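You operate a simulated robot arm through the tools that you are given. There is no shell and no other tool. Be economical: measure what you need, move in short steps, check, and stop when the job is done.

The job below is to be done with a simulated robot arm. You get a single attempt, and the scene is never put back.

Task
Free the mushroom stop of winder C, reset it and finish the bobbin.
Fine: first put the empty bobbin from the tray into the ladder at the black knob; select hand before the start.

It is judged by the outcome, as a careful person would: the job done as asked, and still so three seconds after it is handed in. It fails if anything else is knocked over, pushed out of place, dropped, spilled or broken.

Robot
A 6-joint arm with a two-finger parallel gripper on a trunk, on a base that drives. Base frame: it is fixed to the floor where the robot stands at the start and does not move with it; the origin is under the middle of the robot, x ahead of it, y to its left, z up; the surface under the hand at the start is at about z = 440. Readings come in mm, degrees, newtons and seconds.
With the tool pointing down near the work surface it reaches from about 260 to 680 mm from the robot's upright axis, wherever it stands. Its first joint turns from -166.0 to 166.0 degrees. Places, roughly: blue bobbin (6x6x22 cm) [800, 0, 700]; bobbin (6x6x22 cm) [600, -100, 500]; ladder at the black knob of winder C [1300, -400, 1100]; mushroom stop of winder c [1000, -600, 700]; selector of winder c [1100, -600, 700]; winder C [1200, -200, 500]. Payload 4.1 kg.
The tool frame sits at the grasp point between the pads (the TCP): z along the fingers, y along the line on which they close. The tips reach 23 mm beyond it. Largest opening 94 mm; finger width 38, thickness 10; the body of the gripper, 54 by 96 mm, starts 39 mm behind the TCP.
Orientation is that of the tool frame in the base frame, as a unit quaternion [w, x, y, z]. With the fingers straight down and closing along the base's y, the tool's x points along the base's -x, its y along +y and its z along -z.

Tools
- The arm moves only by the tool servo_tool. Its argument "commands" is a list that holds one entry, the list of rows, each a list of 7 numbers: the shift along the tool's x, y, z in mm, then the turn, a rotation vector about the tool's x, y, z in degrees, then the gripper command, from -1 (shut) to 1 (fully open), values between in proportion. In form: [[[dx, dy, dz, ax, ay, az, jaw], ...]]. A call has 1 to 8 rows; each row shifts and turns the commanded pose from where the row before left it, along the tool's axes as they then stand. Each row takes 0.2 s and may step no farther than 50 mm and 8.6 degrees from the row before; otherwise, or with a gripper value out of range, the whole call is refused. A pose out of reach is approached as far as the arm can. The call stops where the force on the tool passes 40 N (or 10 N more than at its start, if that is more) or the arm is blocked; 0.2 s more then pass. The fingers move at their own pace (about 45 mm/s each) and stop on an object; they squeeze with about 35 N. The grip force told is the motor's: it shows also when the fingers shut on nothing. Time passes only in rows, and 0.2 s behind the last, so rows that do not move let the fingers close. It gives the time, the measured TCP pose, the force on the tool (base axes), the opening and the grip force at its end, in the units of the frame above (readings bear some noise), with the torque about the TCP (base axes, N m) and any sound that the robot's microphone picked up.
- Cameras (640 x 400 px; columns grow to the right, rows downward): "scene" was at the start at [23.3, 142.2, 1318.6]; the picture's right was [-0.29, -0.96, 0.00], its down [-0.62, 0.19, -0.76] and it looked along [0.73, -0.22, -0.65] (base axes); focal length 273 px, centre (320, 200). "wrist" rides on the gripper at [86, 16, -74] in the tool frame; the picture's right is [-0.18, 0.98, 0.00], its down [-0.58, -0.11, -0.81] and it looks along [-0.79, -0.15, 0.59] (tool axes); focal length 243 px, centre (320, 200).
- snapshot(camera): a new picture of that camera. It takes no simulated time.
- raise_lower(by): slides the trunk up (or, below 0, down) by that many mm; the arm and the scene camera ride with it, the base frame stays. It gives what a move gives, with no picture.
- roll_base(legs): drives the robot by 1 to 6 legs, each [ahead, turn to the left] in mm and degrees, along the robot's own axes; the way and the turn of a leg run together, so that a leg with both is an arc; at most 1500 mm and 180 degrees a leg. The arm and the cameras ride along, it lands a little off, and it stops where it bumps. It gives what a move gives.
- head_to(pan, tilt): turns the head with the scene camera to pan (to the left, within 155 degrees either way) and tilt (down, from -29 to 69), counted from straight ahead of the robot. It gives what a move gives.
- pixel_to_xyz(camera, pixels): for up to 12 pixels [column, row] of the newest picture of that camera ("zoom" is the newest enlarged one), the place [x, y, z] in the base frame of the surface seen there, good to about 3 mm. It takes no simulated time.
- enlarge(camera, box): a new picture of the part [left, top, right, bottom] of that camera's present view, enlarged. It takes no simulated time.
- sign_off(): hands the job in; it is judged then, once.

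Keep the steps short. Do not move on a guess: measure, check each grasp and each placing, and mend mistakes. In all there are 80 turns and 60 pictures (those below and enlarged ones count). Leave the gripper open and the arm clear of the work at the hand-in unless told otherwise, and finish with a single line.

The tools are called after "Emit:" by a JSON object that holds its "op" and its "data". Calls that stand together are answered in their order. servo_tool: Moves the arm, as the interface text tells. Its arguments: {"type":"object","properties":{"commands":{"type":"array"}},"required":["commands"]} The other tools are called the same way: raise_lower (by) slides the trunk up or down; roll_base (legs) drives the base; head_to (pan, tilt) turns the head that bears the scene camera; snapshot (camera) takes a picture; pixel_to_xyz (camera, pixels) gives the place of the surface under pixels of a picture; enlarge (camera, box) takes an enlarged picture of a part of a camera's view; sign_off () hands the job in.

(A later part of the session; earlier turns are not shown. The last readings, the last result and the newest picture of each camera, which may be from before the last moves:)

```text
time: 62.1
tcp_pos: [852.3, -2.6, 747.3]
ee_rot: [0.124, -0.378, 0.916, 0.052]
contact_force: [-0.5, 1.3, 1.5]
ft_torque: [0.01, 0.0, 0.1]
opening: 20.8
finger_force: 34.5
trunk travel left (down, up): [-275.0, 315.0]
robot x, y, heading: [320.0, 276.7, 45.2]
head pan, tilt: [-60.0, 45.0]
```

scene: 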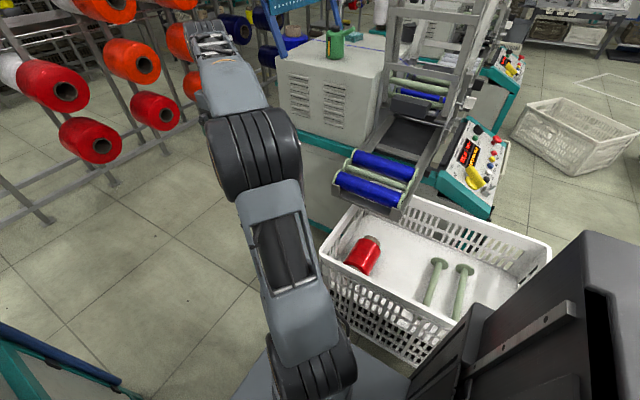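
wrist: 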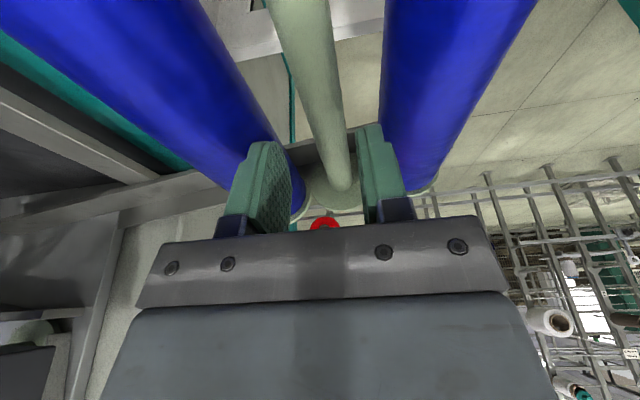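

Gripped (20.8 mm core, 34.5 N). Lift slowly straight up first.

Emit:
{"op": "servo_tool", "data": {"commands": [[[-2.6, 0, -9.7, 0, 0, 0, -1], [-2.6, 0, -9.7, 0, 0, 0, -1], [-2.6, 0, -9.7, 0, 0, 0, -1], [-2.6, 0, -9.7, 0, 0, 0, -1], [-5.2, 0, -19.3, 0, 0, 0, -1], [-7.8, 0, -29, 0, 0, 0, -1], [-10.4, 0, -38.6, 0, 0, 0, -1], [-10.4, 0, -38.6, 0, 0, 0, -1]]]}}

Emit:
{"op": "snapshot", "data": {"camera": "wrist"}}

Emit:
{"op": "snapshot", "data": {"camera": "scene"}}

```text
time: 63.9
tcp_pos: [851.7, -4.5, 916.2]
ee_rot: [0.124, -0.377, 0.916, 0.052]
contact_force: [0.3, 1.3, -1.3]
ft_torque: [0.02, 0.02, 0.02]
opening: 19.7
finger_force: 35.2
trunk travel left (down, up): [-275.0, 315.0]
robot x, y, heading: [323.3, 276.3, 45.0]
head pan, tilt: [-60.0, 45.0]
```

```text
21 pictures are left
```

wrist: 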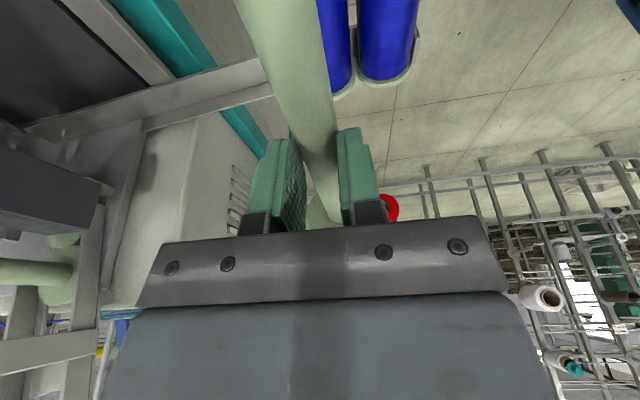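

```text
20 pictures are left
```

scene: 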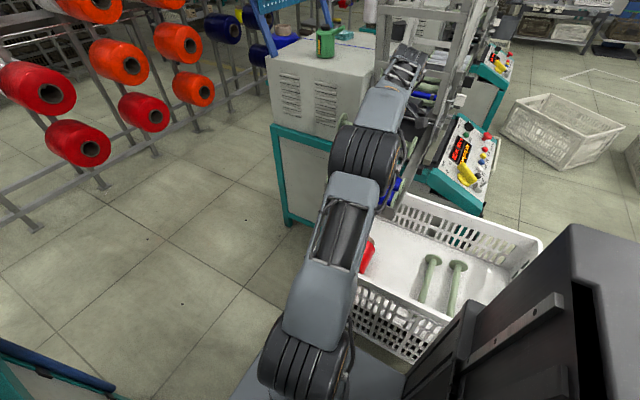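

The empty bobbin is held; the upper blue one simply rolled down against the other and both lie in the tray. I'll lift a bit more and bring the arm in front of the robot before backing out.

Emit:
{"op": "servo_tool", "data": {"commands": [[[-10.4, 0, -38.6, 0, 0, 0, -1], [-10.4, 0, -38.6, 0, 0, 0, -1]]]}}

Emit:
{"op": "servo_tool", "data": {"commands": [[[-24.1, 42, 6.5, 0, 0, 0, -1], [-24.1, 42, 6.5, 0, 0, 0, -1], [-24.1, 42, 6.5, 0, 0, 0, -1], [-24.1, 42, 6.5, 0, 0, 0, -1], [-24.1, 42, 6.5, 0, 0, 0, -1], [-24.1, 42, 6.5, 0, 0, 0, -1], [-24.1, 42, 6.5, 0, 0, 0, -1], [-24.1, 42, 6.5, 0, 0, 0, -1]]]}}

Emit:
{"op": "roll_base", "data": {"legs": [[-620, 0]]}}

```text
time: 64.5
tcp_pos: [849.1, -0.4, 993.8]
ee_rot: [0.123, -0.377, 0.916, 0.053]
contact_force: [-0.2, 0.5, -1.1]
ft_torque: [0.03, 0.04, -0.02]
opening: 20.1
finger_force: 35.1
out of reach, approached as far as the arm can: row 2
trunk travel left (down, up): [-275.0, 315.0]
robot x, y, heading: [328.6, 276.5, 44.9]
head pan, tilt: [-60.0, 45.0]
```

```text
time: 66.3
tcp_pos: [753.2, 377.6, 994.6]
ee_rot: [0.124, -0.377, 0.917, 0.052]
contact_force: [-0.3, 0.1, -1.7]
ft_torque: [0.0, -0.01, 0.02]
opening: 20.1
finger_force: 34.8
trunk travel left (down, up): [-275.0, 315.0]
robot x, y, heading: [327.6, 274.9, 45.2]
head pan, tilt: [-60.0, 45.0]
```

```text
time: 69.8
tcp_pos: [320.6, -54.2, 992.0]
ee_rot: [0.12, -0.381, 0.915, 0.05]
contact_force: [-0.1, -0.8, -0.9]
ft_torque: [-0.01, -0.01, 0.0]
opening: 20.2
finger_force: 35.3
trunk travel left (down, up): [-275.0, 315.0]
robot x, y, heading: [-111.8, -165.7, 45.4]
head pan, tilt: [-60.0, 45.0]
```

I'm back at the gap's mouth. Now turn right to about -50°, drive along the lane past crate C, and turn back to face the panel.

Emit:
{"op": "roll_base", "data": {"legs": [[0, -95.4], [1000, 0], [0, 95]]}}

Emit:
{"op": "head_to", "data": {"pan": -25, "tilt": 45}}

Emit:
{"op": "snapshot", "data": {"camera": "scene"}}

```text
time: 83.0
tcp_pos: [964.0, -801.6, 992.8]
ee_rot: [0.121, -0.384, 0.914, 0.051]
contact_force: [0.2, 0.2, -0.4]
ft_torque: [0.02, 0.0, 0.0]
opening: 19.8
finger_force: 35.2
trunk travel left (down, up): [-275.0, 315.0]
robot x, y, heading: [533.6, -912.5, 45.8]
head pan, tilt: [-60.0, 45.0]
```

```text
time: 84.0
tcp_pos: [964.3, -802.2, 992.8]
ee_rot: [0.12, -0.384, 0.914, 0.051]
contact_force: [-1.0, 0.5, -0.5]
ft_torque: [-0.01, -0.01, 0.03]
opening: 20.0
finger_force: 35.1
trunk travel left (down, up): [-275.0, 315.0]
robot x, y, heading: [536.6, -911.1, 46.0]
head pan, tilt: [-25.0, 45.0]
```

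```text
19 pictures are left
```

scene: 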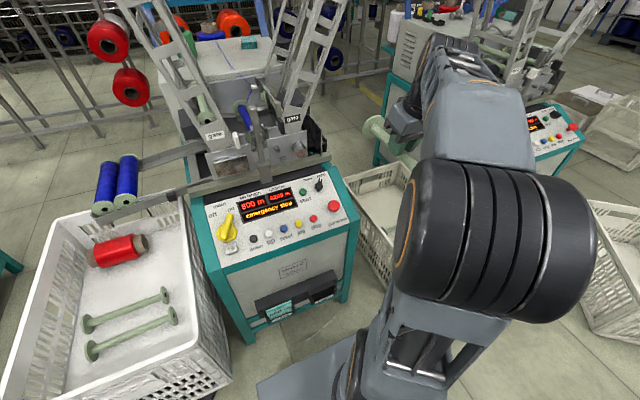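

I'm in front of panel C at u≈-265. I'll measure the cabinet front, card holder and the right crate's near corner to see how far I can advance.

Emit:
{"op": "pixel_to_xyz", "data": {"camera": "scene", "pixels": [[247, 340], [343, 303], [270, 315], [335, 292], [212, 265], [383, 285], [352, 225], [360, 205], [370, 300], [232, 370], [330, 345], [290, 330]]}}

```text
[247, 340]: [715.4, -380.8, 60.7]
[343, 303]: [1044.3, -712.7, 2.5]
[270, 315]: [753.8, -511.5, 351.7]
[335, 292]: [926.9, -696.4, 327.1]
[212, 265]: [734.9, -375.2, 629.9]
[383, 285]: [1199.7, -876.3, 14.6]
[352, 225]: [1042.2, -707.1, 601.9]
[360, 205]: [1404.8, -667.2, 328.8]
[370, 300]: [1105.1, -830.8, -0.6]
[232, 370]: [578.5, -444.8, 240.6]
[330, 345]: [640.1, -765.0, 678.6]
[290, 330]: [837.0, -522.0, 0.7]
```

The holder is at u≈165 (z>327), cabinet front at u≈237, and the right crate is further back. I'll shift right ~145 mm and then advance to u≈-45, facing the machine.

Emit:
{"op": "roll_base", "data": {"legs": [[0, -91], [145, 0], [0, 90], [220, 0]]}}

Emit:
{"op": "head_to", "data": {"pan": -10, "tilt": 20}}

Emit:
{"op": "snapshot", "data": {"camera": "scene"}}

```text
time: 94.3
tcp_pos: [1222.0, -754.9, 991.9]
ee_rot: [0.12, -0.378, 0.917, 0.05]
contact_force: [0.6, -0.3, -0.3]
ft_torque: [0.03, -0.01, 0.0]
opening: 19.8
finger_force: 35.2
trunk travel left (down, up): [-275.0, 315.0]
robot x, y, heading: [790.7, -862.3, 45.1]
head pan, tilt: [-25.0, 45.0]
```

```text
time: 95.2
tcp_pos: [1223.4, -754.2, 992.6]
ee_rot: [0.121, -0.377, 0.917, 0.05]
contact_force: [0.2, 0.0, -1.4]
ft_torque: [0.01, 0.03, -0.02]
opening: 20.2
finger_force: 35.1
trunk travel left (down, up): [-275.0, 315.0]
robot x, y, heading: [793.8, -860.6, 45.0]
head pan, tilt: [-10.0, 20.0]
```

```text
18 pictures are left
```

scene: 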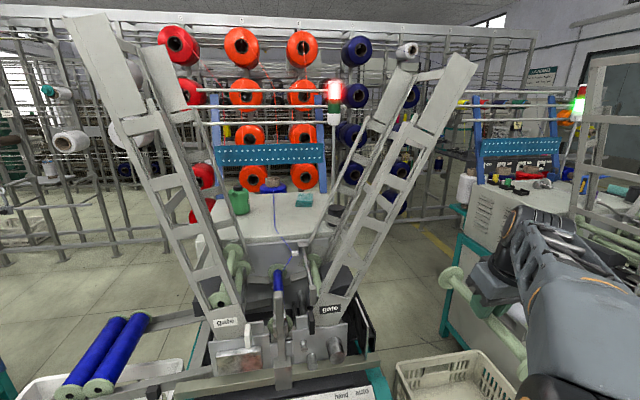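

Clear view of both ladders. I'll enlarge the right (black gate) ladder and measure its mouth.

Emit:
{"op": "enlarge", "data": {"camera": "scene", "box": [350, 45, 490, 165]}}

Emit:
{"op": "pixel_to_xyz", "data": {"camera": "zoom", "pixels": [[470, 50], [430, 110], [385, 175], [515, 70], [385, 125], [385, 90], [210, 105], [190, 165], [290, 75], [350, 225], [300, 190], [225, 75]]}}

```text
3.33 times, centred on (420, 105) of scene
```

zoom: 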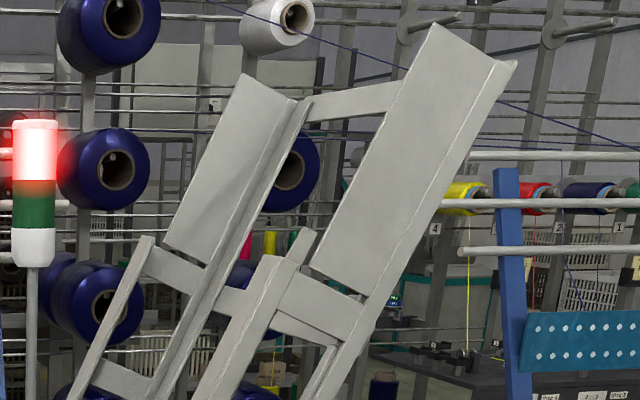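

```text
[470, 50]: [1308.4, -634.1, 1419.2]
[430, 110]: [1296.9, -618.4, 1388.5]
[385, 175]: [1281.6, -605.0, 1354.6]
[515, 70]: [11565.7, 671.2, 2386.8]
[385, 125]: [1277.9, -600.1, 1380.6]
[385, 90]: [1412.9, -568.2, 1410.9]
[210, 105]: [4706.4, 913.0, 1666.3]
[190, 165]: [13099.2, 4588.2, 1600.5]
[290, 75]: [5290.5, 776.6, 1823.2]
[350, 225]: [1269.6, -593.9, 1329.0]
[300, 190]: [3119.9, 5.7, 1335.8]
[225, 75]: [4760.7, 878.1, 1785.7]
```

Emit:
{"op": "pixel_to_xyz", "data": {"camera": "zoom", "pixels": [[434, 34], [490, 66], [318, 262], [362, 286], [506, 70], [246, 82], [282, 108], [172, 240], [208, 258], [350, 104], [304, 238], [235, 300]]}}

```text
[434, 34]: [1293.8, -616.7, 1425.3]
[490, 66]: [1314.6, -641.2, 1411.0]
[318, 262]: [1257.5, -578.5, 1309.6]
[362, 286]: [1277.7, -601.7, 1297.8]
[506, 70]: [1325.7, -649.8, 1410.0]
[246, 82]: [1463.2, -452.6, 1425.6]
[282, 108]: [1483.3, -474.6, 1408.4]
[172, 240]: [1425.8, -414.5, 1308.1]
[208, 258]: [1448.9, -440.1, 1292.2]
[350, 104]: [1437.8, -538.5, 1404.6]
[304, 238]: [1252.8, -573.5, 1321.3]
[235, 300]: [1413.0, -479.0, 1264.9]
```

Ladder geometry: slope ≈65°, plates at u≈478/714 (233 mm apart inside), mouth z≈1305–1420. I'll creep 25 mm forward for reach and raise the trunk fully; the bobbin stays in front of the near plate.

Emit:
{"op": "roll_base", "data": {"legs": [[25, 0]]}}

Emit:
{"op": "raise_lower", "data": {"by": 315}}

```text
time: 96.0
tcp_pos: [1240.9, -737.1, 991.9]
ee_rot: [0.12, -0.378, 0.916, 0.05]
contact_force: [0.4, 0.1, -0.2]
ft_torque: [0.01, -0.02, 0.02]
opening: 20.2
finger_force: 35.2
trunk travel left (down, up): [-275.0, 315.0]
robot x, y, heading: [811.0, -846.7, 45.3]
head pan, tilt: [-10.0, 20.0]
```

```text
time: 99.1
tcp_pos: [1241.8, -736.8, 1307.3]
ee_rot: [0.12, -0.379, 0.916, 0.05]
contact_force: [-0.3, 0.5, -1.7]
ft_torque: [0.01, 0.02, -0.01]
opening: 20.1
finger_force: 34.9
trunk travel left (down, up): [-590.0, 0.0]
robot x, y, heading: [812.6, -844.3, 45.0]
head pan, tilt: [-10.0, 20.0]
```

Now pull back 57 mm from the near plate, shift toward the V's interior and up, and begin rolling the hand about the bobbin axis (half of 65°).

Emit:
{"op": "servo_tool", "data": {"commands": [[[13.8, 10, -4, 0, 0, 0, -1], [13.8, 20, -4, 0, 0, 0, -1], [13.8, 40, -4, 0, 0, 0, -1], [13.6, 40, -3, 0, 0, 0, -1], [-8, 40, -31, 0, 0, 0, -1], [-8.8, 9, -31.6, 0, 0, 0, -1], [0, 0, 0, 7.82, 0, -2.1, -1], [0, 0, 0, 7.82, 0, -2.1, -1]]]}}

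Emit:
{"op": "servo_tool", "data": {"commands": [[[0, 0, 0, 7.82, 0, -2.1, -1], [0, 0, 0, 7.82, 0, -2.1, -1], [0, 0, 0, 7.82, 0, -2.1, -1], [0, 0, 0, 7.82, 0, -2.1, -1], [0, 0, 0, 7.82, 0, -2.1, -1], [0, 0, 0, 7.82, 0, -2.1, -1], [0, 0, 0, 0, 0, 0, -1]]]}}

Emit:
{"op": "head_to", "data": {"pan": -22, "tilt": 30}}

Emit:
{"op": "snapshot", "data": {"camera": "scene"}}

```text
refused: row 5 steps farther than a row can; nothing moved
```

```text
time: 100.7
tcp_pos: [1241.3, -736.7, 1307.5]
ee_rot: [0.266, -0.395, 0.815, -0.331]
contact_force: [0.0, 0.8, 0.8]
ft_torque: [0.08, 0.03, 0.03]
opening: 20.1
finger_force: 34.6
trunk travel left (down, up): [-590.0, 0.0]
robot x, y, heading: [810.3, -844.8, 45.0]
head pan, tilt: [-10.0, 20.0]
```

```text
time: 101.5
tcp_pos: [1241.3, -737.5, 1307.3]
ee_rot: [0.266, -0.394, 0.815, -0.332]
contact_force: [0.2, 0.6, -0.8]
ft_torque: [0.02, 0.0, -0.03]
opening: 19.9
finger_force: 34.8
trunk travel left (down, up): [-590.0, 0.0]
robot x, y, heading: [808.4, -845.7, 45.2]
head pan, tilt: [-22.0, 30.0]
```

```text
16 pictures are left
```

scene: 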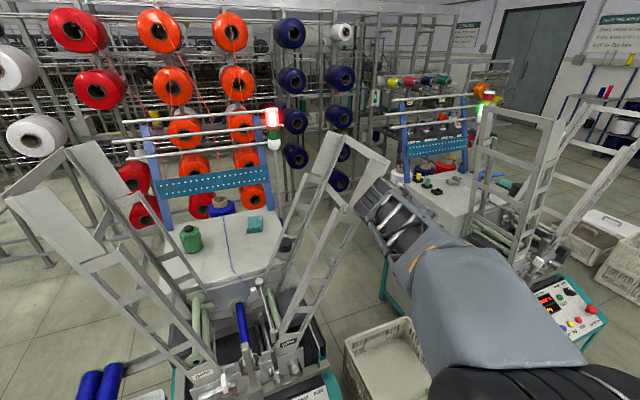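

The first call was refused (a step was too long) and only the roll ran, harmlessly. Now I do the retreat and shift with smaller steps, plus the remaining 16° roll.

Emit:
{"op": "servo_tool", "data": {"commands": [[[27.5, 0, -7.3, 0, 0, 0, -1], [27.5, 0, -7.3, 0, 0, 0, -1], [-10.3, 13, -39.2, 0, 0, 0, -1], [-10.3, 13, -39.2, 0, 0, 0, -1], [-10.3, 13, -39.2, 0, 0, 0, -1], [-10.3, 13, -39.2, 0, 0, 0, -1], [0, 0, 0, 7.82, 0, -2.1, -1], [0, 0, 0, 7.82, 0, -2.1, -1]]]}}

Emit:
{"op": "head_to", "data": {"pan": -20, "tilt": 15}}

Emit:
{"op": "snapshot", "data": {"camera": "scene"}}

```text
time: 103.3
tcp_pos: [1089.8, -666.8, 1374.8]
ee_rot: [0.305, -0.383, 0.747, -0.449]
contact_force: [0.1, 0.5, -1.1]
ft_torque: [-0.01, 0.01, -0.02]
opening: 20.2
finger_force: 34.8
trunk travel left (down, up): [-590.0, 0.0]
robot x, y, heading: [807.3, -840.6, 45.0]
head pan, tilt: [-22.0, 30.0]
```

```text
time: 104.0
tcp_pos: [1090.5, -667.0, 1375.6]
ee_rot: [0.304, -0.384, 0.748, -0.449]
contact_force: [-0.2, -0.5, -0.8]
ft_torque: [0.01, 0.02, 0.02]
opening: 20.1
finger_force: 34.7
trunk travel left (down, up): [-590.0, 0.0]
robot x, y, heading: [807.9, -845.1, 45.1]
head pan, tilt: [-20.0, 15.0]
```

```text
15 pictures are left
```

scene: 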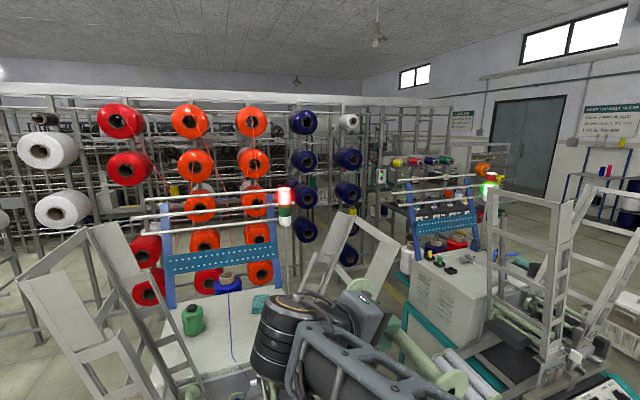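

The bobbin is visible with flanges near (362,290) and (455,383). I'll enlarge to measure flange positions versus the plates.

Emit:
{"op": "enlarge", "data": {"camera": "scene", "box": [300, 200, 500, 400]}}

```text
2.00 times, centred on (400, 300) of scene
```

zoom: 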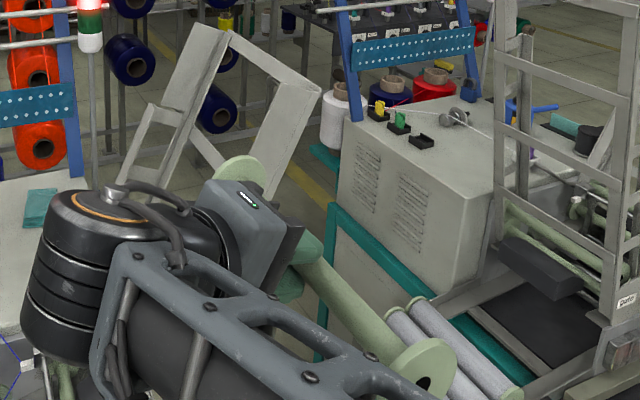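

Emit:
{"op": "pixel_to_xyz", "data": {"camera": "zoom", "pixels": [[410, 375], [440, 350], [412, 350], [340, 305], [318, 285], [365, 330], [240, 165], [222, 172], [258, 178], [205, 75], [290, 95], [130, 140]]}}

```text
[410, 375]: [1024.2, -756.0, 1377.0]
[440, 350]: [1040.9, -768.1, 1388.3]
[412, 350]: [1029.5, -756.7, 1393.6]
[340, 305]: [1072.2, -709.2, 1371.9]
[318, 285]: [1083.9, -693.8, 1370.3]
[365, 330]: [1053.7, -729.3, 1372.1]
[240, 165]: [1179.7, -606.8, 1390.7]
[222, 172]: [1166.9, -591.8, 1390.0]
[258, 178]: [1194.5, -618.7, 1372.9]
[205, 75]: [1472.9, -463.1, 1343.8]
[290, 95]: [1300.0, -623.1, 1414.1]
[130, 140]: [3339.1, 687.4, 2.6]
```

Bobbin: level, spans u≈191–411 (centre TCP+1.6 mm), its axis ~22 mm beyond the TCP toward the ladder. I'll measure the inner rail edges to know the clearance while moving in.

Emit:
{"op": "pixel_to_xyz", "data": {"camera": "zoom", "pixels": [[152, 110], [150, 118], [142, 140], [160, 112], [176, 112], [170, 130], [178, 150], [128, 170], [200, 150], [185, 120], [215, 40], [300, 140]]}}

```text
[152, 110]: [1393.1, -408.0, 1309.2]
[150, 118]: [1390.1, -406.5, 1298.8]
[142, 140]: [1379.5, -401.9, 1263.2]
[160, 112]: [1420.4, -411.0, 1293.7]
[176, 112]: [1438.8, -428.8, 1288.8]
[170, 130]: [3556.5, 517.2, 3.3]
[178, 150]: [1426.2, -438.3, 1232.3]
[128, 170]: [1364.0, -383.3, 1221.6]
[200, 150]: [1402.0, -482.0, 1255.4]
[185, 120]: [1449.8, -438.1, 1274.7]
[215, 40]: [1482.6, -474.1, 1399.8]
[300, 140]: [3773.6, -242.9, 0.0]
```

The inner rail tops out at z≈1310–1320 and plates' inner edge is at n≈-630, so I can pass just above. I'll roll 8° more for reach, shift 15 mm up-channel, and advance 160 mm into the V.

Emit:
{"op": "servo_tool", "data": {"commands": [[[0, 0, 0, 7.72, 0, -2.07, -1], [2.3, -13.9, 8.6, 0, 0, 0, -1], [-38.6, 0, 10.4, 0, 0, 0, -1], [-38.6, 0, 10.4, 0, 0, 0, -1], [-38.6, 0, 10.4, 0, 0, 0, -1], [-38.6, 0, 10.4, 0, 0, 0, -1], [0, 0, 0, 0, 0, 0, -1]]]}}

Emit:
{"op": "enlarge", "data": {"camera": "scene", "box": [280, 200, 480, 400]}}

```text
time: 105.6
tcp_pos: [1213.1, -563.9, 1385.9]
ee_rot: [0.322, -0.376, 0.709, -0.503]
contact_force: [-0.1, -0.2, 0.0]
ft_torque: [0.03, 0.02, 0.01]
opening: 20.1
finger_force: 34.8
trunk travel left (down, up): [-590.0, 0.0]
robot x, y, heading: [809.2, -846.4, 45.1]
head pan, tilt: [-20.0, 15.0]
```

```text
2.00 times, centred on (380, 300) of scene
```

zoom: 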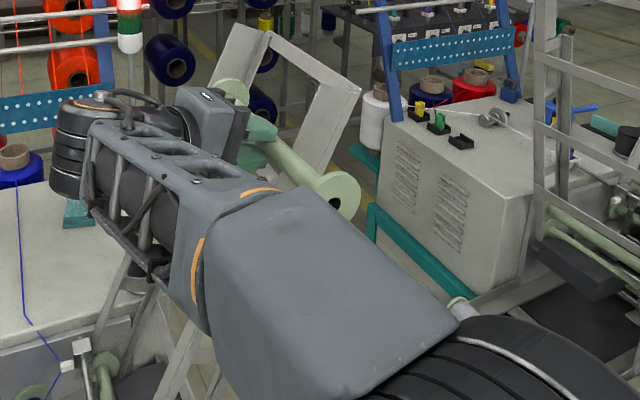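

No contact. Measuring the bobbin's near flange now for a precise axis position.

Emit:
{"op": "pixel_to_xyz", "data": {"camera": "zoom", "pixels": [[336, 176], [355, 190], [322, 190], [340, 214], [346, 206], [326, 180], [290, 163], [305, 175], [232, 85], [245, 95], [318, 75], [352, 90]]}}

```text
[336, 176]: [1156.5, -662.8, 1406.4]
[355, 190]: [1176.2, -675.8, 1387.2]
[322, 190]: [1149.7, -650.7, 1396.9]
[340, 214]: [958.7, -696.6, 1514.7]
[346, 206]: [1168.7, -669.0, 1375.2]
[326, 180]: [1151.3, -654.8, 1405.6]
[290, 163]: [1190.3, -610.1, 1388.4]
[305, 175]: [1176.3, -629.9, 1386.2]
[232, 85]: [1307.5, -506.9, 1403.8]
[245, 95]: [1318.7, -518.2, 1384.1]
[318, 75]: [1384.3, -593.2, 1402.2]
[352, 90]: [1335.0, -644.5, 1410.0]
```

Axis at n≈-585 — flange clears the plate edge by ~15 mm. Advance the remaining 136 mm so the bobbin is centred between the plates.

Emit:
{"op": "servo_tool", "data": {"commands": [[[-32.9, 0, 8.8, 0, 0, 0, -1], [-32.9, 0, 8.8, 0, 0, 0, -1], [-32.9, 0, 8.8, 0, 0, 0, -1], [-32.9, 0, 8.8, 0, 0, 0, -1], [0, 0, 0, 0, 0, 0, -1]]]}}

Emit:
{"op": "enlarge", "data": {"camera": "scene", "box": [310, 190, 430, 310]}}

```text
time: 106.8
tcp_pos: [1305.9, -473.4, 1388.8]
ee_rot: [0.32, -0.374, 0.71, -0.504]
contact_force: [-17.9, -26.5, -9.1]
ft_torque: [0.04, 0.16, -0.54]
opening: 20.0
finger_force: 35.2
trunk travel left (down, up): [-590.0, 0.0]
robot x, y, heading: [809.9, -843.6, 45.2]
head pan, tilt: [-20.0, 15.0]
```

```text
3.33 times, centred on (370, 250) of scene
```

zoom: 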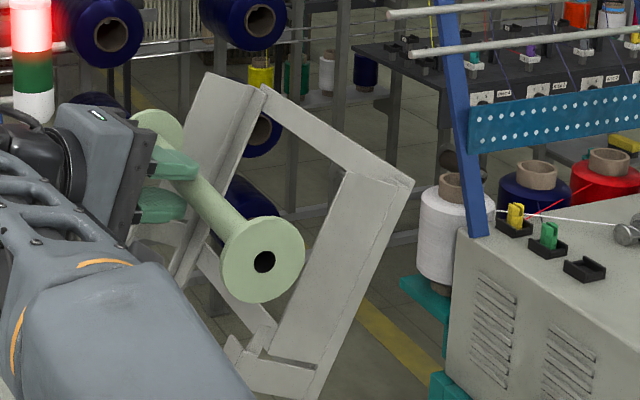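

A 30 N push back along the axis: something touches. I'll measure the near flange and both plates.

Emit:
{"op": "pixel_to_xyz", "data": {"camera": "zoom", "pixels": [[250, 235], [285, 235], [285, 275], [245, 280], [215, 200], [165, 125], [150, 118], [215, 100], [195, 150], [360, 230], [330, 300], [300, 340]]}}

```text
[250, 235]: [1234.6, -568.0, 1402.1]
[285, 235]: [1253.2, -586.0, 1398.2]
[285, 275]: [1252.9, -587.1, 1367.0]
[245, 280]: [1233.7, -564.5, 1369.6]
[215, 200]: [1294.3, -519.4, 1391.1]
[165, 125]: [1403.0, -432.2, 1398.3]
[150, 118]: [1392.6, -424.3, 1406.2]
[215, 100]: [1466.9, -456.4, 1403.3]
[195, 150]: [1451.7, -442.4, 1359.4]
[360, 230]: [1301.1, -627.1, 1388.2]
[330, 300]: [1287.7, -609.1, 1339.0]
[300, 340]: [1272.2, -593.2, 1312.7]
```

The near flange caught the near plate's edge (flange at u≈471–476, plate at 478) and the bobbin slid ~9 mm in the grip. I'll back off 20 mm and lift 16 mm off the ladder plane, then look.

Emit:
{"op": "servo_tool", "data": {"commands": [[[19.3, 0, -5.2, 0, 0, 0, -1], [-2, -1, -7.6, 0, 0, 0, -1], [-2, -1, -7.6, 0, 0, 0, -1], [0, 0, 0, 0, 0, 0, -1]]]}}

Emit:
{"op": "enlarge", "data": {"camera": "scene", "box": [310, 190, 430, 310]}}

```text
time: 107.8
tcp_pos: [1283.9, -471.3, 1392.9]
ee_rot: [0.322, -0.376, 0.708, -0.503]
contact_force: [0.9, -0.5, -0.9]
ft_torque: [0.04, 0.0, 0.02]
opening: 20.3
finger_force: 35.1
trunk travel left (down, up): [-590.0, 0.0]
robot x, y, heading: [809.7, -843.6, 45.2]
head pan, tilt: [-20.0, 15.0]
```

```text
3.33 times, centred on (370, 250) of scene
```

zoom: 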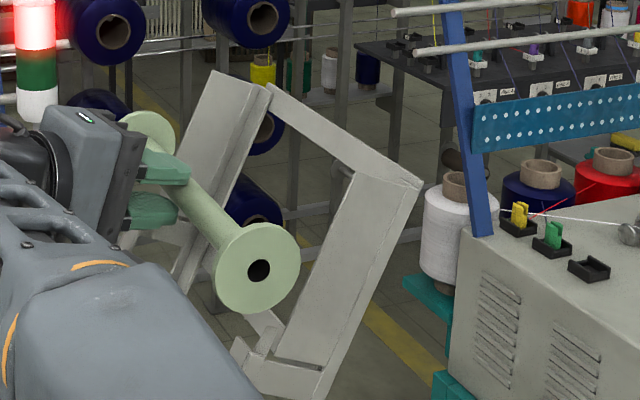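

Emit:
{"op": "pixel_to_xyz", "data": {"camera": "zoom", "pixels": [[232, 260], [285, 260], [258, 232], [258, 300], [290, 285], [205, 190], [165, 140], [150, 125], [312, 260], [330, 200], [280, 340], [315, 355]]}}

```text
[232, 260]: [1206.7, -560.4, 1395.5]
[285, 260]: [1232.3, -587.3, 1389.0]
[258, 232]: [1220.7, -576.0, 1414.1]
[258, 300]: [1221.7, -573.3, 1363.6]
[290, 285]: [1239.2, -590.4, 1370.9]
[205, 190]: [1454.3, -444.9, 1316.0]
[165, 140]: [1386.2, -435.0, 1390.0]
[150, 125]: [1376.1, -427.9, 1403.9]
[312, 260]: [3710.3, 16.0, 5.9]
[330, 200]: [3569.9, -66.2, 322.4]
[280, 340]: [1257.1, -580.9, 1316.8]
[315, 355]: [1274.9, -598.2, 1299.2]
```

Flange now clears the plate edge by ~20 mm. Advance 30 mm to centre it between the plates, and check.

Emit:
{"op": "servo_tool", "data": {"commands": [[[-14.7, 0, 3.95, 0, 0, 0, -1], [-14.7, 0, 3.95, 0, 0, 0, -1], [0, 0, 0, 0, 0, 0, -1]]]}}

Emit:
{"op": "enlarge", "data": {"camera": "scene", "box": [310, 190, 430, 310]}}

```text
time: 108.6
tcp_pos: [1306.5, -450.0, 1392.2]
ee_rot: [0.322, -0.375, 0.709, -0.503]
contact_force: [0.3, 0.0, -0.5]
ft_torque: [0.03, 0.02, -0.02]
opening: 20.1
finger_force: 35.0
trunk travel left (down, up): [-590.0, 0.0]
robot x, y, heading: [812.9, -847.6, 45.2]
head pan, tilt: [-20.0, 15.0]
```

```text
3.33 times, centred on (370, 250) of scene
```

zoom: 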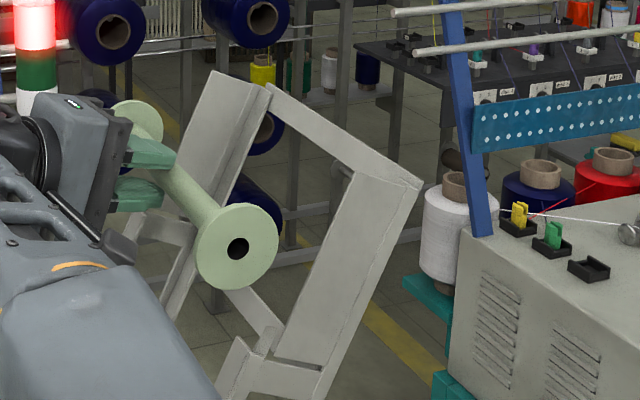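

Emit:
{"op": "pixel_to_xyz", "data": {"camera": "zoom", "pixels": [[210, 240], [262, 240], [238, 212], [238, 280], [130, 112], [150, 125], [215, 90], [240, 110], [340, 220], [300, 320], [190, 170], [245, 355]]}}

```text
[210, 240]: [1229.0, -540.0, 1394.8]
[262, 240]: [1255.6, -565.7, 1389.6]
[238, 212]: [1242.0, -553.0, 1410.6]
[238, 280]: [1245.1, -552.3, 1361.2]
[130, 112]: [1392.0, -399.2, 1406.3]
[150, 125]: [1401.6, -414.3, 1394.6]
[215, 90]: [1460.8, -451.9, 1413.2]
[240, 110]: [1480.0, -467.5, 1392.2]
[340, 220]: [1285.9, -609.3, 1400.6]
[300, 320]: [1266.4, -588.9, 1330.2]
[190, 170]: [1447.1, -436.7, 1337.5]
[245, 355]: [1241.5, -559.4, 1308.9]
```

Centred: bobbin u≈487.5–706, plates 481/714. Now lower it toward the ladder floor along its normal, 50 mm first.

Emit:
{"op": "servo_tool", "data": {"commands": [[[2.57, 1.34, 9.57, 0, 0, 0, -1], [2.57, 1.34, 9.57, 0, 0, 0, -1], [2.57, 1.34, 9.57, 0, 0, 0, -1], [2.57, 1.34, 9.57, 0, 0, 0, -1], [2.57, 1.34, 9.57, 0, 0, 0, -1], [0, 0, 0, 0, 0, 0, -1]]]}}

Emit:
{"op": "servo_tool", "data": {"commands": [[[1.3, 0.67, 4.8, 0, 0, 0, -1], [1.3, 0.67, 4.8, 0, 0, 0, -1], [0, 0, 0, 0, 0, 0, -1]]]}}

Emit:
{"op": "enlarge", "data": {"camera": "scene", "box": [310, 190, 430, 310]}}

```text
time: 110.0
tcp_pos: [1338.9, -482.2, 1371.4]
ee_rot: [0.321, -0.376, 0.708, -0.503]
contact_force: [-0.2, -0.5, -1.1]
ft_torque: [0.03, -0.02, -0.01]
opening: 20.4
finger_force: 34.9
trunk travel left (down, up): [-590.0, 0.0]
robot x, y, heading: [809.0, -843.7, 45.2]
head pan, tilt: [-20.0, 15.0]
```

```text
time: 110.8
tcp_pos: [1344.9, -489.6, 1368.2]
ee_rot: [0.322, -0.375, 0.709, -0.503]
contact_force: [0.0, 0.2, -0.3]
ft_torque: [0.03, -0.02, 0.01]
opening: 20.2
finger_force: 34.9
trunk travel left (down, up): [-590.0, 0.0]
robot x, y, heading: [810.4, -846.3, 44.8]
head pan, tilt: [-20.0, 15.0]
```

```text
3.33 times, centred on (370, 250) of scene
```

zoom: 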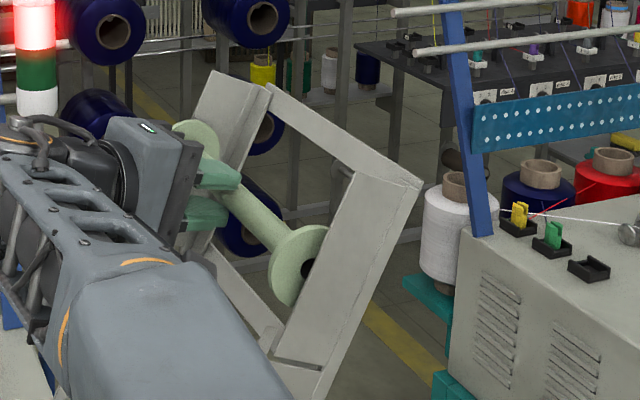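

The flanges are in between the plates without contact. Continue gently until it touches the floor.

Emit:
{"op": "servo_tool", "data": {"commands": [[[1.03, 0.54, 3.83, 0, 0, 0, -1], [1.03, 0.54, 3.83, 0, 0, 0, -1], [0, 0, 0, 0, 0, 0, -1]]]}}

Emit:
{"op": "servo_tool", "data": {"commands": [[[1.03, 0.54, 3.83, 0, 0, 0, -1], [0, 0, 0, 0, 0, 0, -1]]]}}

Emit:
{"op": "servo_tool", "data": {"commands": [[[1.03, 0.54, 3.83, 0, 0, 0, -1], [0, 0, 0, 0, 0, 0, -1]]]}}

```text
time: 111.6
tcp_pos: [1350.6, -493.6, 1364.2]
ee_rot: [0.321, -0.376, 0.709, -0.503]
contact_force: [-0.1, 0.5, 0.4]
ft_torque: [0.0, 0.0, 0.02]
opening: 20.1
finger_force: 34.8
trunk travel left (down, up): [-590.0, 0.0]
robot x, y, heading: [810.1, -841.8, 45.1]
head pan, tilt: [-20.0, 15.0]
```

```text
time: 112.2
tcp_pos: [1352.2, -495.5, 1362.8]
ee_rot: [0.321, -0.376, 0.708, -0.503]
contact_force: [0.0, -0.4, -0.4]
ft_torque: [-0.01, -0.03, -0.01]
opening: 20.1
finger_force: 34.5
trunk travel left (down, up): [-590.0, 0.0]
robot x, y, heading: [813.8, -845.0, 45.1]
head pan, tilt: [-20.0, 15.0]
```

```text
time: 112.8
tcp_pos: [1354.6, -497.9, 1360.5]
ee_rot: [0.321, -0.377, 0.709, -0.503]
contact_force: [-0.1, 2.1, -0.1]
ft_torque: [-0.01, 0.04, -0.14]
opening: 19.9
finger_force: 35.1
trunk travel left (down, up): [-590.0, 0.0]
robot x, y, heading: [810.4, -848.1, 45.0]
head pan, tilt: [-20.0, 15.0]
```

A hint of contact (2 N). A little further.

Emit:
{"op": "servo_tool", "data": {"commands": [[[0.8, 0.4, 2.9, 0, 0, 0, -1], [0, 0, 0, 0, 0, 0, -1]]]}}

Emit:
{"op": "servo_tool", "data": {"commands": [[[0.8, 0.4, 2.9, 0, 0, 0, -1], [0, 0, 0, 0, 0, 0, -1]]]}}

Emit:
{"op": "enlarge", "data": {"camera": "scene", "box": [310, 190, 430, 310]}}

```text
time: 113.4
tcp_pos: [1355.7, -498.9, 1359.0]
ee_rot: [0.322, -0.376, 0.708, -0.503]
contact_force: [-5.7, 8.6, 3.9]
ft_torque: [-0.13, 0.06, -0.34]
opening: 20.0
finger_force: 34.6
trunk travel left (down, up): [-590.0, 0.0]
robot x, y, heading: [807.5, -843.1, 45.2]
head pan, tilt: [-20.0, 15.0]
```

```text
time: 114.0
tcp_pos: [1354.8, -499.1, 1359.5]
ee_rot: [0.324, -0.376, 0.707, -0.504]
contact_force: [-12.4, 18.8, 10.5]
ft_torque: [-0.2, -0.04, 0.08]
opening: 20.3
finger_force: 34.6
trunk travel left (down, up): [-590.0, 0.0]
robot x, y, heading: [810.2, -840.7, 45.3]
head pan, tilt: [-20.0, 15.0]
```

```text
3.33 times, centred on (370, 250) of scene
```

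zoom: 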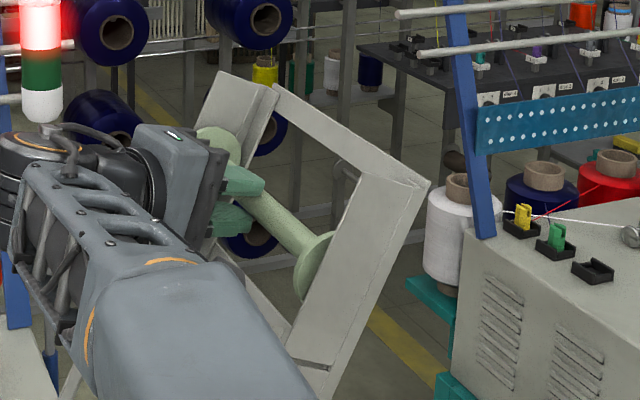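

Seated: pure normal force (≈25 N, little torque) – both flanges rest on the ladder floor between the plates. I'll relax 2 mm, open the fingers to ~50 mm, then withdraw along the normal.

Emit:
{"op": "servo_tool", "data": {"commands": [[[-0.5, -0.3, -1.9, 0, 0, 0, -1], [0, 0, 0, 0, 0, 0, -0.4], [0, 0, 0, 0, 0, 0, 0.1], [0, 0, 0, 0, 0, 0, 0.1], [-2.57, -1.34, -9.57, 0, 0, 0, 0.1], [-5.1, -2.7, -19.1, 0, 0, 0, 0.1], [-7.7, -4, -28.7, 0, 0, 0, 0.1], [0, 0, 0, 0, 0, 0, 0.1]]]}}

Emit:
{"op": "snapshot", "data": {"camera": "scene"}}

```text
time: 115.8
tcp_pos: [1318.7, -462.9, 1385.4]
ee_rot: [0.321, -0.377, 0.708, -0.503]
contact_force: [-0.5, -0.7, -0.9]
ft_torque: [-0.01, 0.01, 0.0]
opening: 51.6
finger_force: 0.0
trunk travel left (down, up): [-590.0, 0.0]
robot x, y, heading: [807.9, -842.6, 45.1]
head pan, tilt: [-20.0, 15.0]
```

```text
7 pictures are left
```

scene: 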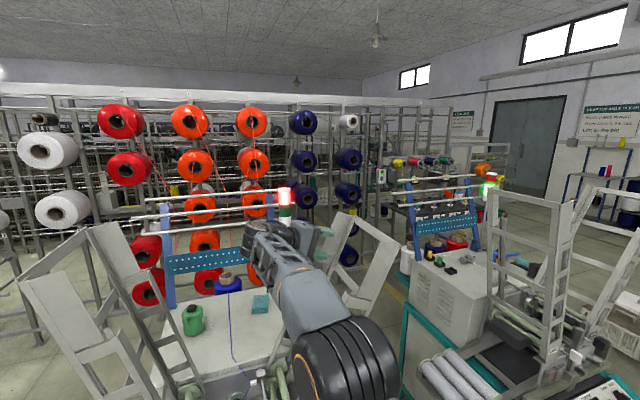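

The bobbin has left the mouth (rolled down the ladder). Withdraw the arm straight back out of the V, then roll the hand back upright.

Emit:
{"op": "servo_tool", "data": {"commands": [[[38.6, 0, -10.4, 0, 0, 0, 0.1], [38.6, 0, -10.4, 0, 0, 0, 0.1], [38.6, 0, -10.4, 0, 0, 0, 0.1], [38.6, 0, -10.4, 0, 0, 0, 0.1], [38.6, 0, -10.4, 0, 0, 0, 0.1], [38.6, 0, -10.4, 0, 0, 0, 0.1], [38.6, 0, -10.4, 0, 0, 0, 0.1]]]}}

Emit:
{"op": "servo_tool", "data": {"commands": [[[0, 0, 0, -7.82, 0, 2.1, 0.1], [0, 0, 0, -7.82, 0, 2.1, 0.1], [0, 0, 0, -7.82, 0, 2.1, 0.1], [0, 0, 0, -7.82, 0, 2.1, 0.1], [0, 0, 0, -7.82, 0, 2.1, 0.1], [0, 0, 0, -7.82, 0, 2.1, 0.1], [0, 0, 0, -7.82, 0, 2.1, 0.1], [0, 0, 0, -7.82, 0, 2.1, 0.1]]]}}

Emit:
{"op": "servo_tool", "data": {"commands": [[[0, 0, 0, -7.73, 0, 2.07, 0.1], [0, 0, 0, 0, -5, 0, 0.1], [0, 0, 0, 0, -5, 0, 0.1], [0, 0, 0, 0, 0, 0, 0.1]]]}}

Emit:
{"op": "roll_base", "data": {"legs": [[-160, 0]]}}

Emit:
{"op": "raise_lower", "data": {"by": -315}}

```text
time: 117.4
tcp_pos: [1119.6, -660.6, 1386.0]
ee_rot: [0.321, -0.376, 0.709, -0.503]
contact_force: [-0.3, 0.3, 0.7]
ft_torque: [-0.01, -0.01, 0.02]
opening: 51.6
finger_force: 0.0
trunk travel left (down, up): [-590.0, 0.0]
robot x, y, heading: [806.4, -848.2, 45.1]
head pan, tilt: [-20.0, 15.0]
```

```text
time: 119.2
tcp_pos: [1120.5, -660.2, 1383.8]
ee_rot: [0.147, -0.385, 0.911, -0.012]
contact_force: [0.2, -0.3, -0.3]
ft_torque: [0.01, 0.0, 0.0]
opening: 51.7
finger_force: 0.1
trunk travel left (down, up): [-590.0, 0.0]
robot x, y, heading: [811.5, -843.8, 45.3]
head pan, tilt: [-20.0, 15.0]
```

```text
time: 120.2
tcp_pos: [1120.2, -660.4, 1384.1]
ee_rot: [0.2, -0.372, 0.902, 0.084]
contact_force: [-0.2, -0.1, 0.3]
ft_torque: [-0.01, -0.01, 0.0]
opening: 51.5
finger_force: 0.1
trunk travel left (down, up): [-590.0, 0.0]
robot x, y, heading: [807.9, -845.5, 45.2]
head pan, tilt: [-20.0, 15.0]
```

```text
time: 121.7
tcp_pos: [1006.5, -774.3, 1384.7]
ee_rot: [0.201, -0.372, 0.902, 0.083]
contact_force: [-0.7, 0.5, 0.0]
ft_torque: [-0.02, -0.04, -0.03]
opening: 51.7
finger_force: 0.0
trunk travel left (down, up): [-590.0, 0.0]
robot x, y, heading: [696.6, -959.9, 45.2]
head pan, tilt: [-20.0, 15.0]
```

```text
time: 124.8
tcp_pos: [1006.2, -774.4, 1069.9]
ee_rot: [0.2, -0.373, 0.902, 0.083]
contact_force: [-0.5, 0.4, -0.2]
ft_torque: [-0.01, -0.01, 0.01]
opening: 51.4
finger_force: 0.2
trunk travel left (down, up): [-275.0, 315.0]
robot x, y, heading: [695.1, -956.3, 44.9]
head pan, tilt: [-20.0, 15.0]
```

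Back to normal height, in front of the panel. I'll move the hand 250 mm to the right to open the head camera's view and take one enlarged picture of the panel.

Emit:
{"op": "servo_tool", "data": {"commands": [[[0, -50, 0, 0, 0, 0, 0.5], [0, -50, 0, 0, 0, 0, 0.5], [0, -50, 0, 0, 0, 0, 0.5], [0, -50, 0, 0, 0, 0, 0.5], [0, -50, 0, 0, 0, 0, 0.5]]]}}

Emit:
{"op": "head_to", "data": {"pan": -5, "tilt": 45}}

Emit:
{"op": "snapshot", "data": {"camera": "scene"}}

```text
time: 126.0
tcp_pos: [1181.5, -951.0, 1069.9]
ee_rot: [0.201, -0.372, 0.902, 0.083]
contact_force: [-1.3, 0.0, -0.1]
ft_torque: [0.0, -0.02, 0.0]
opening: 70.2
finger_force: 0.0
trunk travel left (down, up): [-275.0, 315.0]
robot x, y, heading: [698.5, -961.5, 44.9]
head pan, tilt: [-20.0, 15.0]
```

```text
time: 126.9
tcp_pos: [1181.6, -951.2, 1069.4]
ee_rot: [0.2, -0.372, 0.902, 0.083]
contact_force: [-0.3, 0.5, 0.5]
ft_torque: [0.01, 0.01, 0.01]
opening: 70.5
finger_force: 0.1
trunk travel left (down, up): [-275.0, 315.0]
robot x, y, heading: [695.8, -955.6, 44.9]
head pan, tilt: [-5.0, 45.0]
```

```text
6 pictures are left
```

scene: 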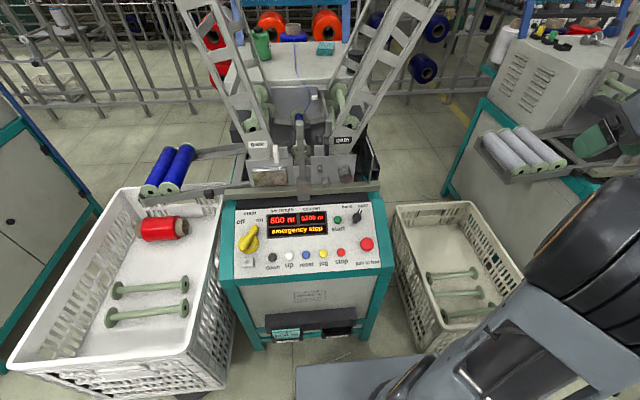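

All panel parts visible. Measure mushroom (367,243), selector (358,214), start (338,220), reset (306,255) and bare panel points.

Emit:
{"op": "enlarge", "data": {"camera": "scene", "box": [280, 195, 390, 275]}}

```text
5.00 times, centred on (335, 235) of scene
```

zoom: 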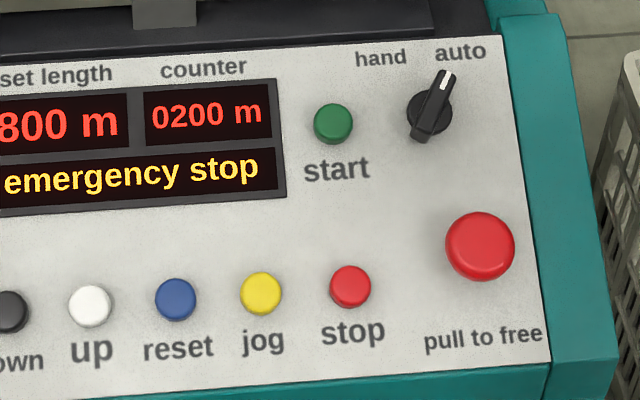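

Emit:
{"op": "pixel_to_xyz", "data": {"camera": "zoom", "pixels": [[480, 240], [430, 115], [440, 90], [421, 130], [333, 118], [176, 296], [350, 283], [400, 225], [410, 300], [480, 150], [230, 240], [505, 300]]}}

```text
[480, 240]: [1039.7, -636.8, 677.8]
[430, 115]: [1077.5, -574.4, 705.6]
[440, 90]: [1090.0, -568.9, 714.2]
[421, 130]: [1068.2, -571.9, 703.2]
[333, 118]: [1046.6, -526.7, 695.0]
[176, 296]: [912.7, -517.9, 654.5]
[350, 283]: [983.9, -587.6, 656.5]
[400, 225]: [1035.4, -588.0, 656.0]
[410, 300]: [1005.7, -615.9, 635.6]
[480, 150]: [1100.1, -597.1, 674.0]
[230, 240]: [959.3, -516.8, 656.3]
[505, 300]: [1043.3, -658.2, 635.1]
```

Mushroom cap top centre ≈(1040,-637,678), panel slope ≈26°. I'll bring the hand over it, ~100 mm off along the panel normal.

Emit:
{"op": "servo_tool", "data": {"commands": [[[0, 46, 0, 0, 0, 0, 0.5], [0, 46, 0, 0, 0, 0, 0.5], [0, 46, 0, 0, 0, 0, 0.5], [0, 46, 0, 0, 0, 0, 0.5], [0, 46, 0, 0, 0, 0, 0.5], [0, 46, 0, 0, 0, 0, 0.5], [0, 46.5, 0, 0, 0, 0, 0.5]]]}}

Emit:
{"op": "servo_tool", "data": {"commands": [[[7.8, 0, 44.6, 0, 0, 0, 0.5], [7.8, 0, 44.6, 0, 0, 0, 0.5], [7.8, 0, 44.6, 0, 0, 0, 0.5], [7.8, 0, 44.6, 0, 0, 0, 0.5], [7.8, 0, 44.6, 0, 0, 0, 0.5], [7.8, 0, 44.6, 0, 0, 0, 0.5], [7.8, 0, 44.6, 0, 0, 0, 0.5], [0, 0, 0, 0, 0, 0, 0.5]]]}}

```text
time: 128.5
tcp_pos: [955.9, -722.9, 1069.0]
ee_rot: [0.2, -0.371, 0.903, 0.082]
contact_force: [0.3, -0.5, -0.7]
ft_torque: [0.0, -0.01, 0.0]
opening: 70.7
finger_force: 0.1
trunk travel left (down, up): [-275.0, 315.0]
robot x, y, heading: [697.2, -959.9, 44.9]
head pan, tilt: [-5.0, 45.0]
```

```text
time: 130.3
tcp_pos: [1016.1, -664.4, 764.4]
ee_rot: [0.201, -0.372, 0.902, 0.083]
contact_force: [0.7, -0.4, 0.2]
ft_torque: [-0.02, -0.01, 0.04]
opening: 70.4
finger_force: 0.1
trunk travel left (down, up): [-275.0, 315.0]
robot x, y, heading: [699.4, -960.6, 44.9]
head pan, tilt: [-5.0, 45.0]
```

Aligned. Descend 98 mm along the normal around the cap, slowing at the end.

Emit:
{"op": "servo_tool", "data": {"commands": [[[1.5, 1.4, 40, 0, 0, 0, 0.5], [1.2, 1.3, 30, 0, 0, 0, 0.5], [0.5, 0, 14, 0, 0, 0, 0.5], [0.3, 0, 8, 0, 0, 0, 0.5], [0.2, 0, 6, 0, 0, 0, 0.5], [0, 0, 0, 0, 0, 0, 0.5]]]}}

Emit:
{"op": "servo_tool", "data": {"commands": [[[0, 0, 0, 0, 0, 0, 0], [0, 0, 0, 0, 0, 0, -1], [0, 0, 0, 0, 0, 0, -1], [0, 0, 0, 0, 0, 0, -1], [0, 0, 0, 0, 0, 0, -1]]]}}

```text
time: 131.7
tcp_pos: [1041.1, -634.3, 673.8]
ee_rot: [0.2, -0.372, 0.903, 0.083]
contact_force: [-0.2, -0.6, 0.5]
ft_torque: [0.02, -0.04, -0.02]
opening: 70.4
finger_force: 0.1
trunk travel left (down, up): [-275.0, 315.0]
robot x, y, heading: [697.1, -961.0, 44.9]
head pan, tilt: [-5.0, 45.0]
```

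```text
time: 132.9
tcp_pos: [1041.1, -636.1, 673.8]
ee_rot: [0.201, -0.372, 0.903, 0.083]
contact_force: [11.8, -15.1, -1.1]
ft_torque: [-0.15, -0.13, -0.11]
opening: 39.1
finger_force: 45.1
trunk travel left (down, up): [-275.0, 315.0]
robot x, y, heading: [695.4, -960.5, 45.1]
head pan, tilt: [-5.0, 45.0]
```

Cap gripped (39 mm). There's a small side load, so I ease 1.5 mm sideways and pull straight out along the normal.

Emit:
{"op": "servo_tool", "data": {"commands": [[[0, -1.5, 0, 0, 0, 0, -1], [0, 0, -4, 0, 0, 0, -1], [0, 0, -4, 0, 0, 0, -1], [0, 0, -4, 0, 0, 0, -1], [0, 0, -4, 0, 0, 0, -1]]]}}

```text
time: 134.1
tcp_pos: [1037.3, -639.6, 680.5]
ee_rot: [0.198, -0.372, 0.903, 0.081]
contact_force: [13.4, 10.3, -29.5]
ft_torque: [0.44, -0.51, 0.02]
opening: 39.3
finger_force: 45.0
trunk travel left (down, up): [-275.0, 315.0]
robot x, y, heading: [697.4, -958.5, 44.8]
head pan, tilt: [-5.0, 45.0]
stopped in row 5: the force on the tool passed its limit at 42 N (the readings are from after the stop); the commanded pose is now the measured one
```

It moved ~8 mm outward and now resists at 34 N; possibly at its end stop. I'll enlarge to see the display.

Emit:
{"op": "enlarge", "data": {"camera": "scene", "box": [250, 195, 390, 275]}}

```text
4.57 times, centred on (320, 235) of scene
```

zoom: 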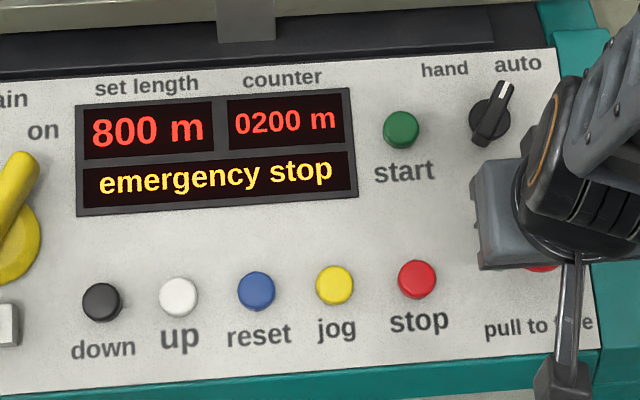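

Display unchanged (it may stay until reset). I'll pull a few mm more to tell whether it is at a stop.

Emit:
{"op": "servo_tool", "data": {"commands": [[[0, 0, -2, 0, 0, 0, -1], [0, 0, -2, 0, 0, 0, -1], [0, 0, 0, 0, 0, 0, -1]]]}}

```text
time: 134.8
tcp_pos: [1036.2, -641.5, 685.7]
ee_rot: [0.196, -0.372, 0.904, 0.082]
contact_force: [17.5, 10.0, -38.6]
ft_torque: [0.04, -0.03, -0.02]
opening: 39.0
finger_force: 45.2
trunk travel left (down, up): [-275.0, 315.0]
robot x, y, heading: [696.1, -954.7, 44.9]
head pan, tilt: [-5.0, 45.0]
```

Force now symmetric and it came ~13 mm out. I'll release, back off along the normal, close the fingers and move over the blue reset button.

Emit:
{"op": "servo_tool", "data": {"commands": [[[0, 0, 0, 0, 0, 0, 0.5], [0, 0, 0, 0, 0, 0, 0.5], [0, 0, 0, 0, 0, 0, 0.5], [0, 0, -35, 0, 0, 0, 0.5], [0, 0, -40, 0, 0, 0, 0.5], [0, 43.6, 0, 0, 0, 0, -1], [0, 43.6, 0, 0, 0, 0, -1], [0, 43.6, 0, 0, 0, 0, -1]]]}}

Emit:
{"op": "servo_tool", "data": {"commands": [[[0, 43.6, 0, 0, 0, 0, -1], [0, 0, 0, 0, 0, 0, -1], [0, 0, 0, 0, 0, 0, -1]]]}}

```text
time: 136.7
tcp_pos: [919.2, -571.2, 755.9]
ee_rot: [0.199, -0.373, 0.902, 0.082]
contact_force: [-0.3, 0.2, -0.6]
ft_torque: [0.03, 0.01, 0.06]
opening: 0.1
finger_force: 0.0
trunk travel left (down, up): [-275.0, 315.0]
robot x, y, heading: [698.1, -956.0, 45.0]
head pan, tilt: [-5.0, 45.0]
```

```text
time: 137.4
tcp_pos: [889.1, -539.6, 754.1]
ee_rot: [0.199, -0.372, 0.903, 0.081]
contact_force: [-0.5, 0.4, -0.5]
ft_torque: [0.03, 0.01, 0.01]
opening: 0.1
finger_force: 35.0
trunk travel left (down, up): [-275.0, 315.0]
robot x, y, heading: [696.4, -956.2, 45.0]
head pan, tilt: [-5.0, 45.0]
```

Approach the reset button to ~8 mm above, then press in small steps.

Emit:
{"op": "servo_tool", "data": {"commands": [[[6.5, -0.6, 36, 0, 0, 0, -1], [6.5, -0.6, 36, 0, 0, 0, -1], [0, 0, 0, 0, 0, 0, -1], [0, 0, 4, 0, 0, 0, -1], [0, 0, 3, 0, 0, 0, -1], [0, 0, 3, 0, 0, 0, -1], [0, 0, 3, 0, 0, 0, -1]]]}}

```text
time: 139.1
tcp_pos: [907.3, -524.0, 672.3]
ee_rot: [0.199, -0.373, 0.902, 0.082]
contact_force: [-1.2, -0.5, 2.2]
ft_torque: [-0.02, 0.01, 0.0]
opening: 0.0
finger_force: 34.5
trunk travel left (down, up): [-275.0, 315.0]
robot x, y, heading: [695.6, -956.1, 45.0]
head pan, tilt: [-5.0, 45.0]
```

Light contact begins. Press further 6 mm.

Emit:
{"op": "servo_tool", "data": {"commands": [[[0, 0, 2, 0, 0, 0, -1], [0, 0, 2, 0, 0, 0, -1], [0, 0, 2, 0, 0, 0, -1], [0, 0, 0, 0, 0, 0, -1]]]}}

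```text
time: 140.1
tcp_pos: [907.5, -522.8, 667.7]
ee_rot: [0.2, -0.373, 0.902, 0.083]
contact_force: [-6.8, -5.6, 13.9]
ft_torque: [-0.06, 0.11, 0.04]
opening: 0.1
finger_force: 35.2
trunk travel left (down, up): [-275.0, 315.0]
robot x, y, heading: [695.1, -958.3, 45.0]
head pan, tilt: [-5.0, 45.0]
heard: click
```

Click heard. Back off and move over toward the selector, opening the fingers to ~50 mm and turning the hand toward the pointer's angle (+33°); then look.

Emit:
{"op": "servo_tool", "data": {"commands": [[[0, 0, -45, 0, 0, 0, -1], [0, 0, -45, 0, 0, 0, -1], [0, -38.6, 0, 0, 0, 0, 0], [0, -38.6, 0, 0, 0, 0, 0.06], [0, -38.6, 0, 0, 0, 0, 0.06], [0, -38.6, 0, 0, 0, 0, 0.06], [0, 0, 0, 0, 0, 0, 0.06]]]}}

Emit:
{"op": "enlarge", "data": {"camera": "scene", "box": [250, 195, 390, 275]}}

```text
time: 141.7
tcp_pos: [992.6, -659.7, 750.1]
ee_rot: [0.199, -0.372, 0.903, 0.082]
contact_force: [0.1, 0.4, 0.4]
ft_torque: [-0.02, -0.02, 0.05]
opening: 49.6
finger_force: 0.0
trunk travel left (down, up): [-275.0, 315.0]
robot x, y, heading: [693.2, -957.4, 45.0]
head pan, tilt: [-5.0, 45.0]
```

```text
4.57 times, centred on (320, 235) of scene
```

zoom: 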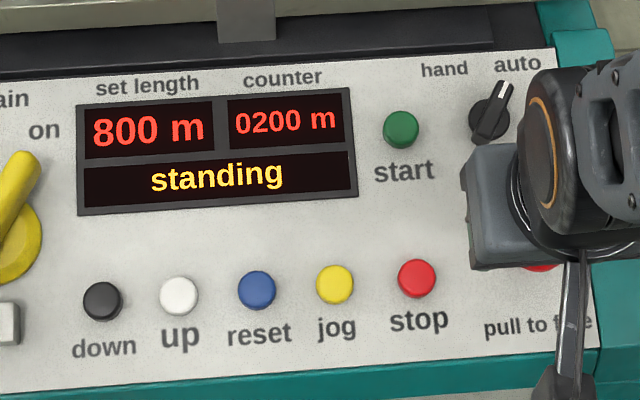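

Display now reads "standing": freed and reset. Re-measure the selector in this view.

Emit:
{"op": "pixel_to_xyz", "data": {"camera": "zoom", "pixels": [[505, 88], [498, 105], [492, 118], [485, 130], [480, 138], [475, 115], [506, 125], [401, 122], [395, 128]]}}

```text
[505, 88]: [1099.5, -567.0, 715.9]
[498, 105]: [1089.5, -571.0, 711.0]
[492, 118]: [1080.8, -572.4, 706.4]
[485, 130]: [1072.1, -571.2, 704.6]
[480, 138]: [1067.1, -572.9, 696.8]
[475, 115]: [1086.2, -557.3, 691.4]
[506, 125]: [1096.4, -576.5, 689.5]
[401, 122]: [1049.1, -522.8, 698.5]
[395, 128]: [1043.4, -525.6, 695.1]
```

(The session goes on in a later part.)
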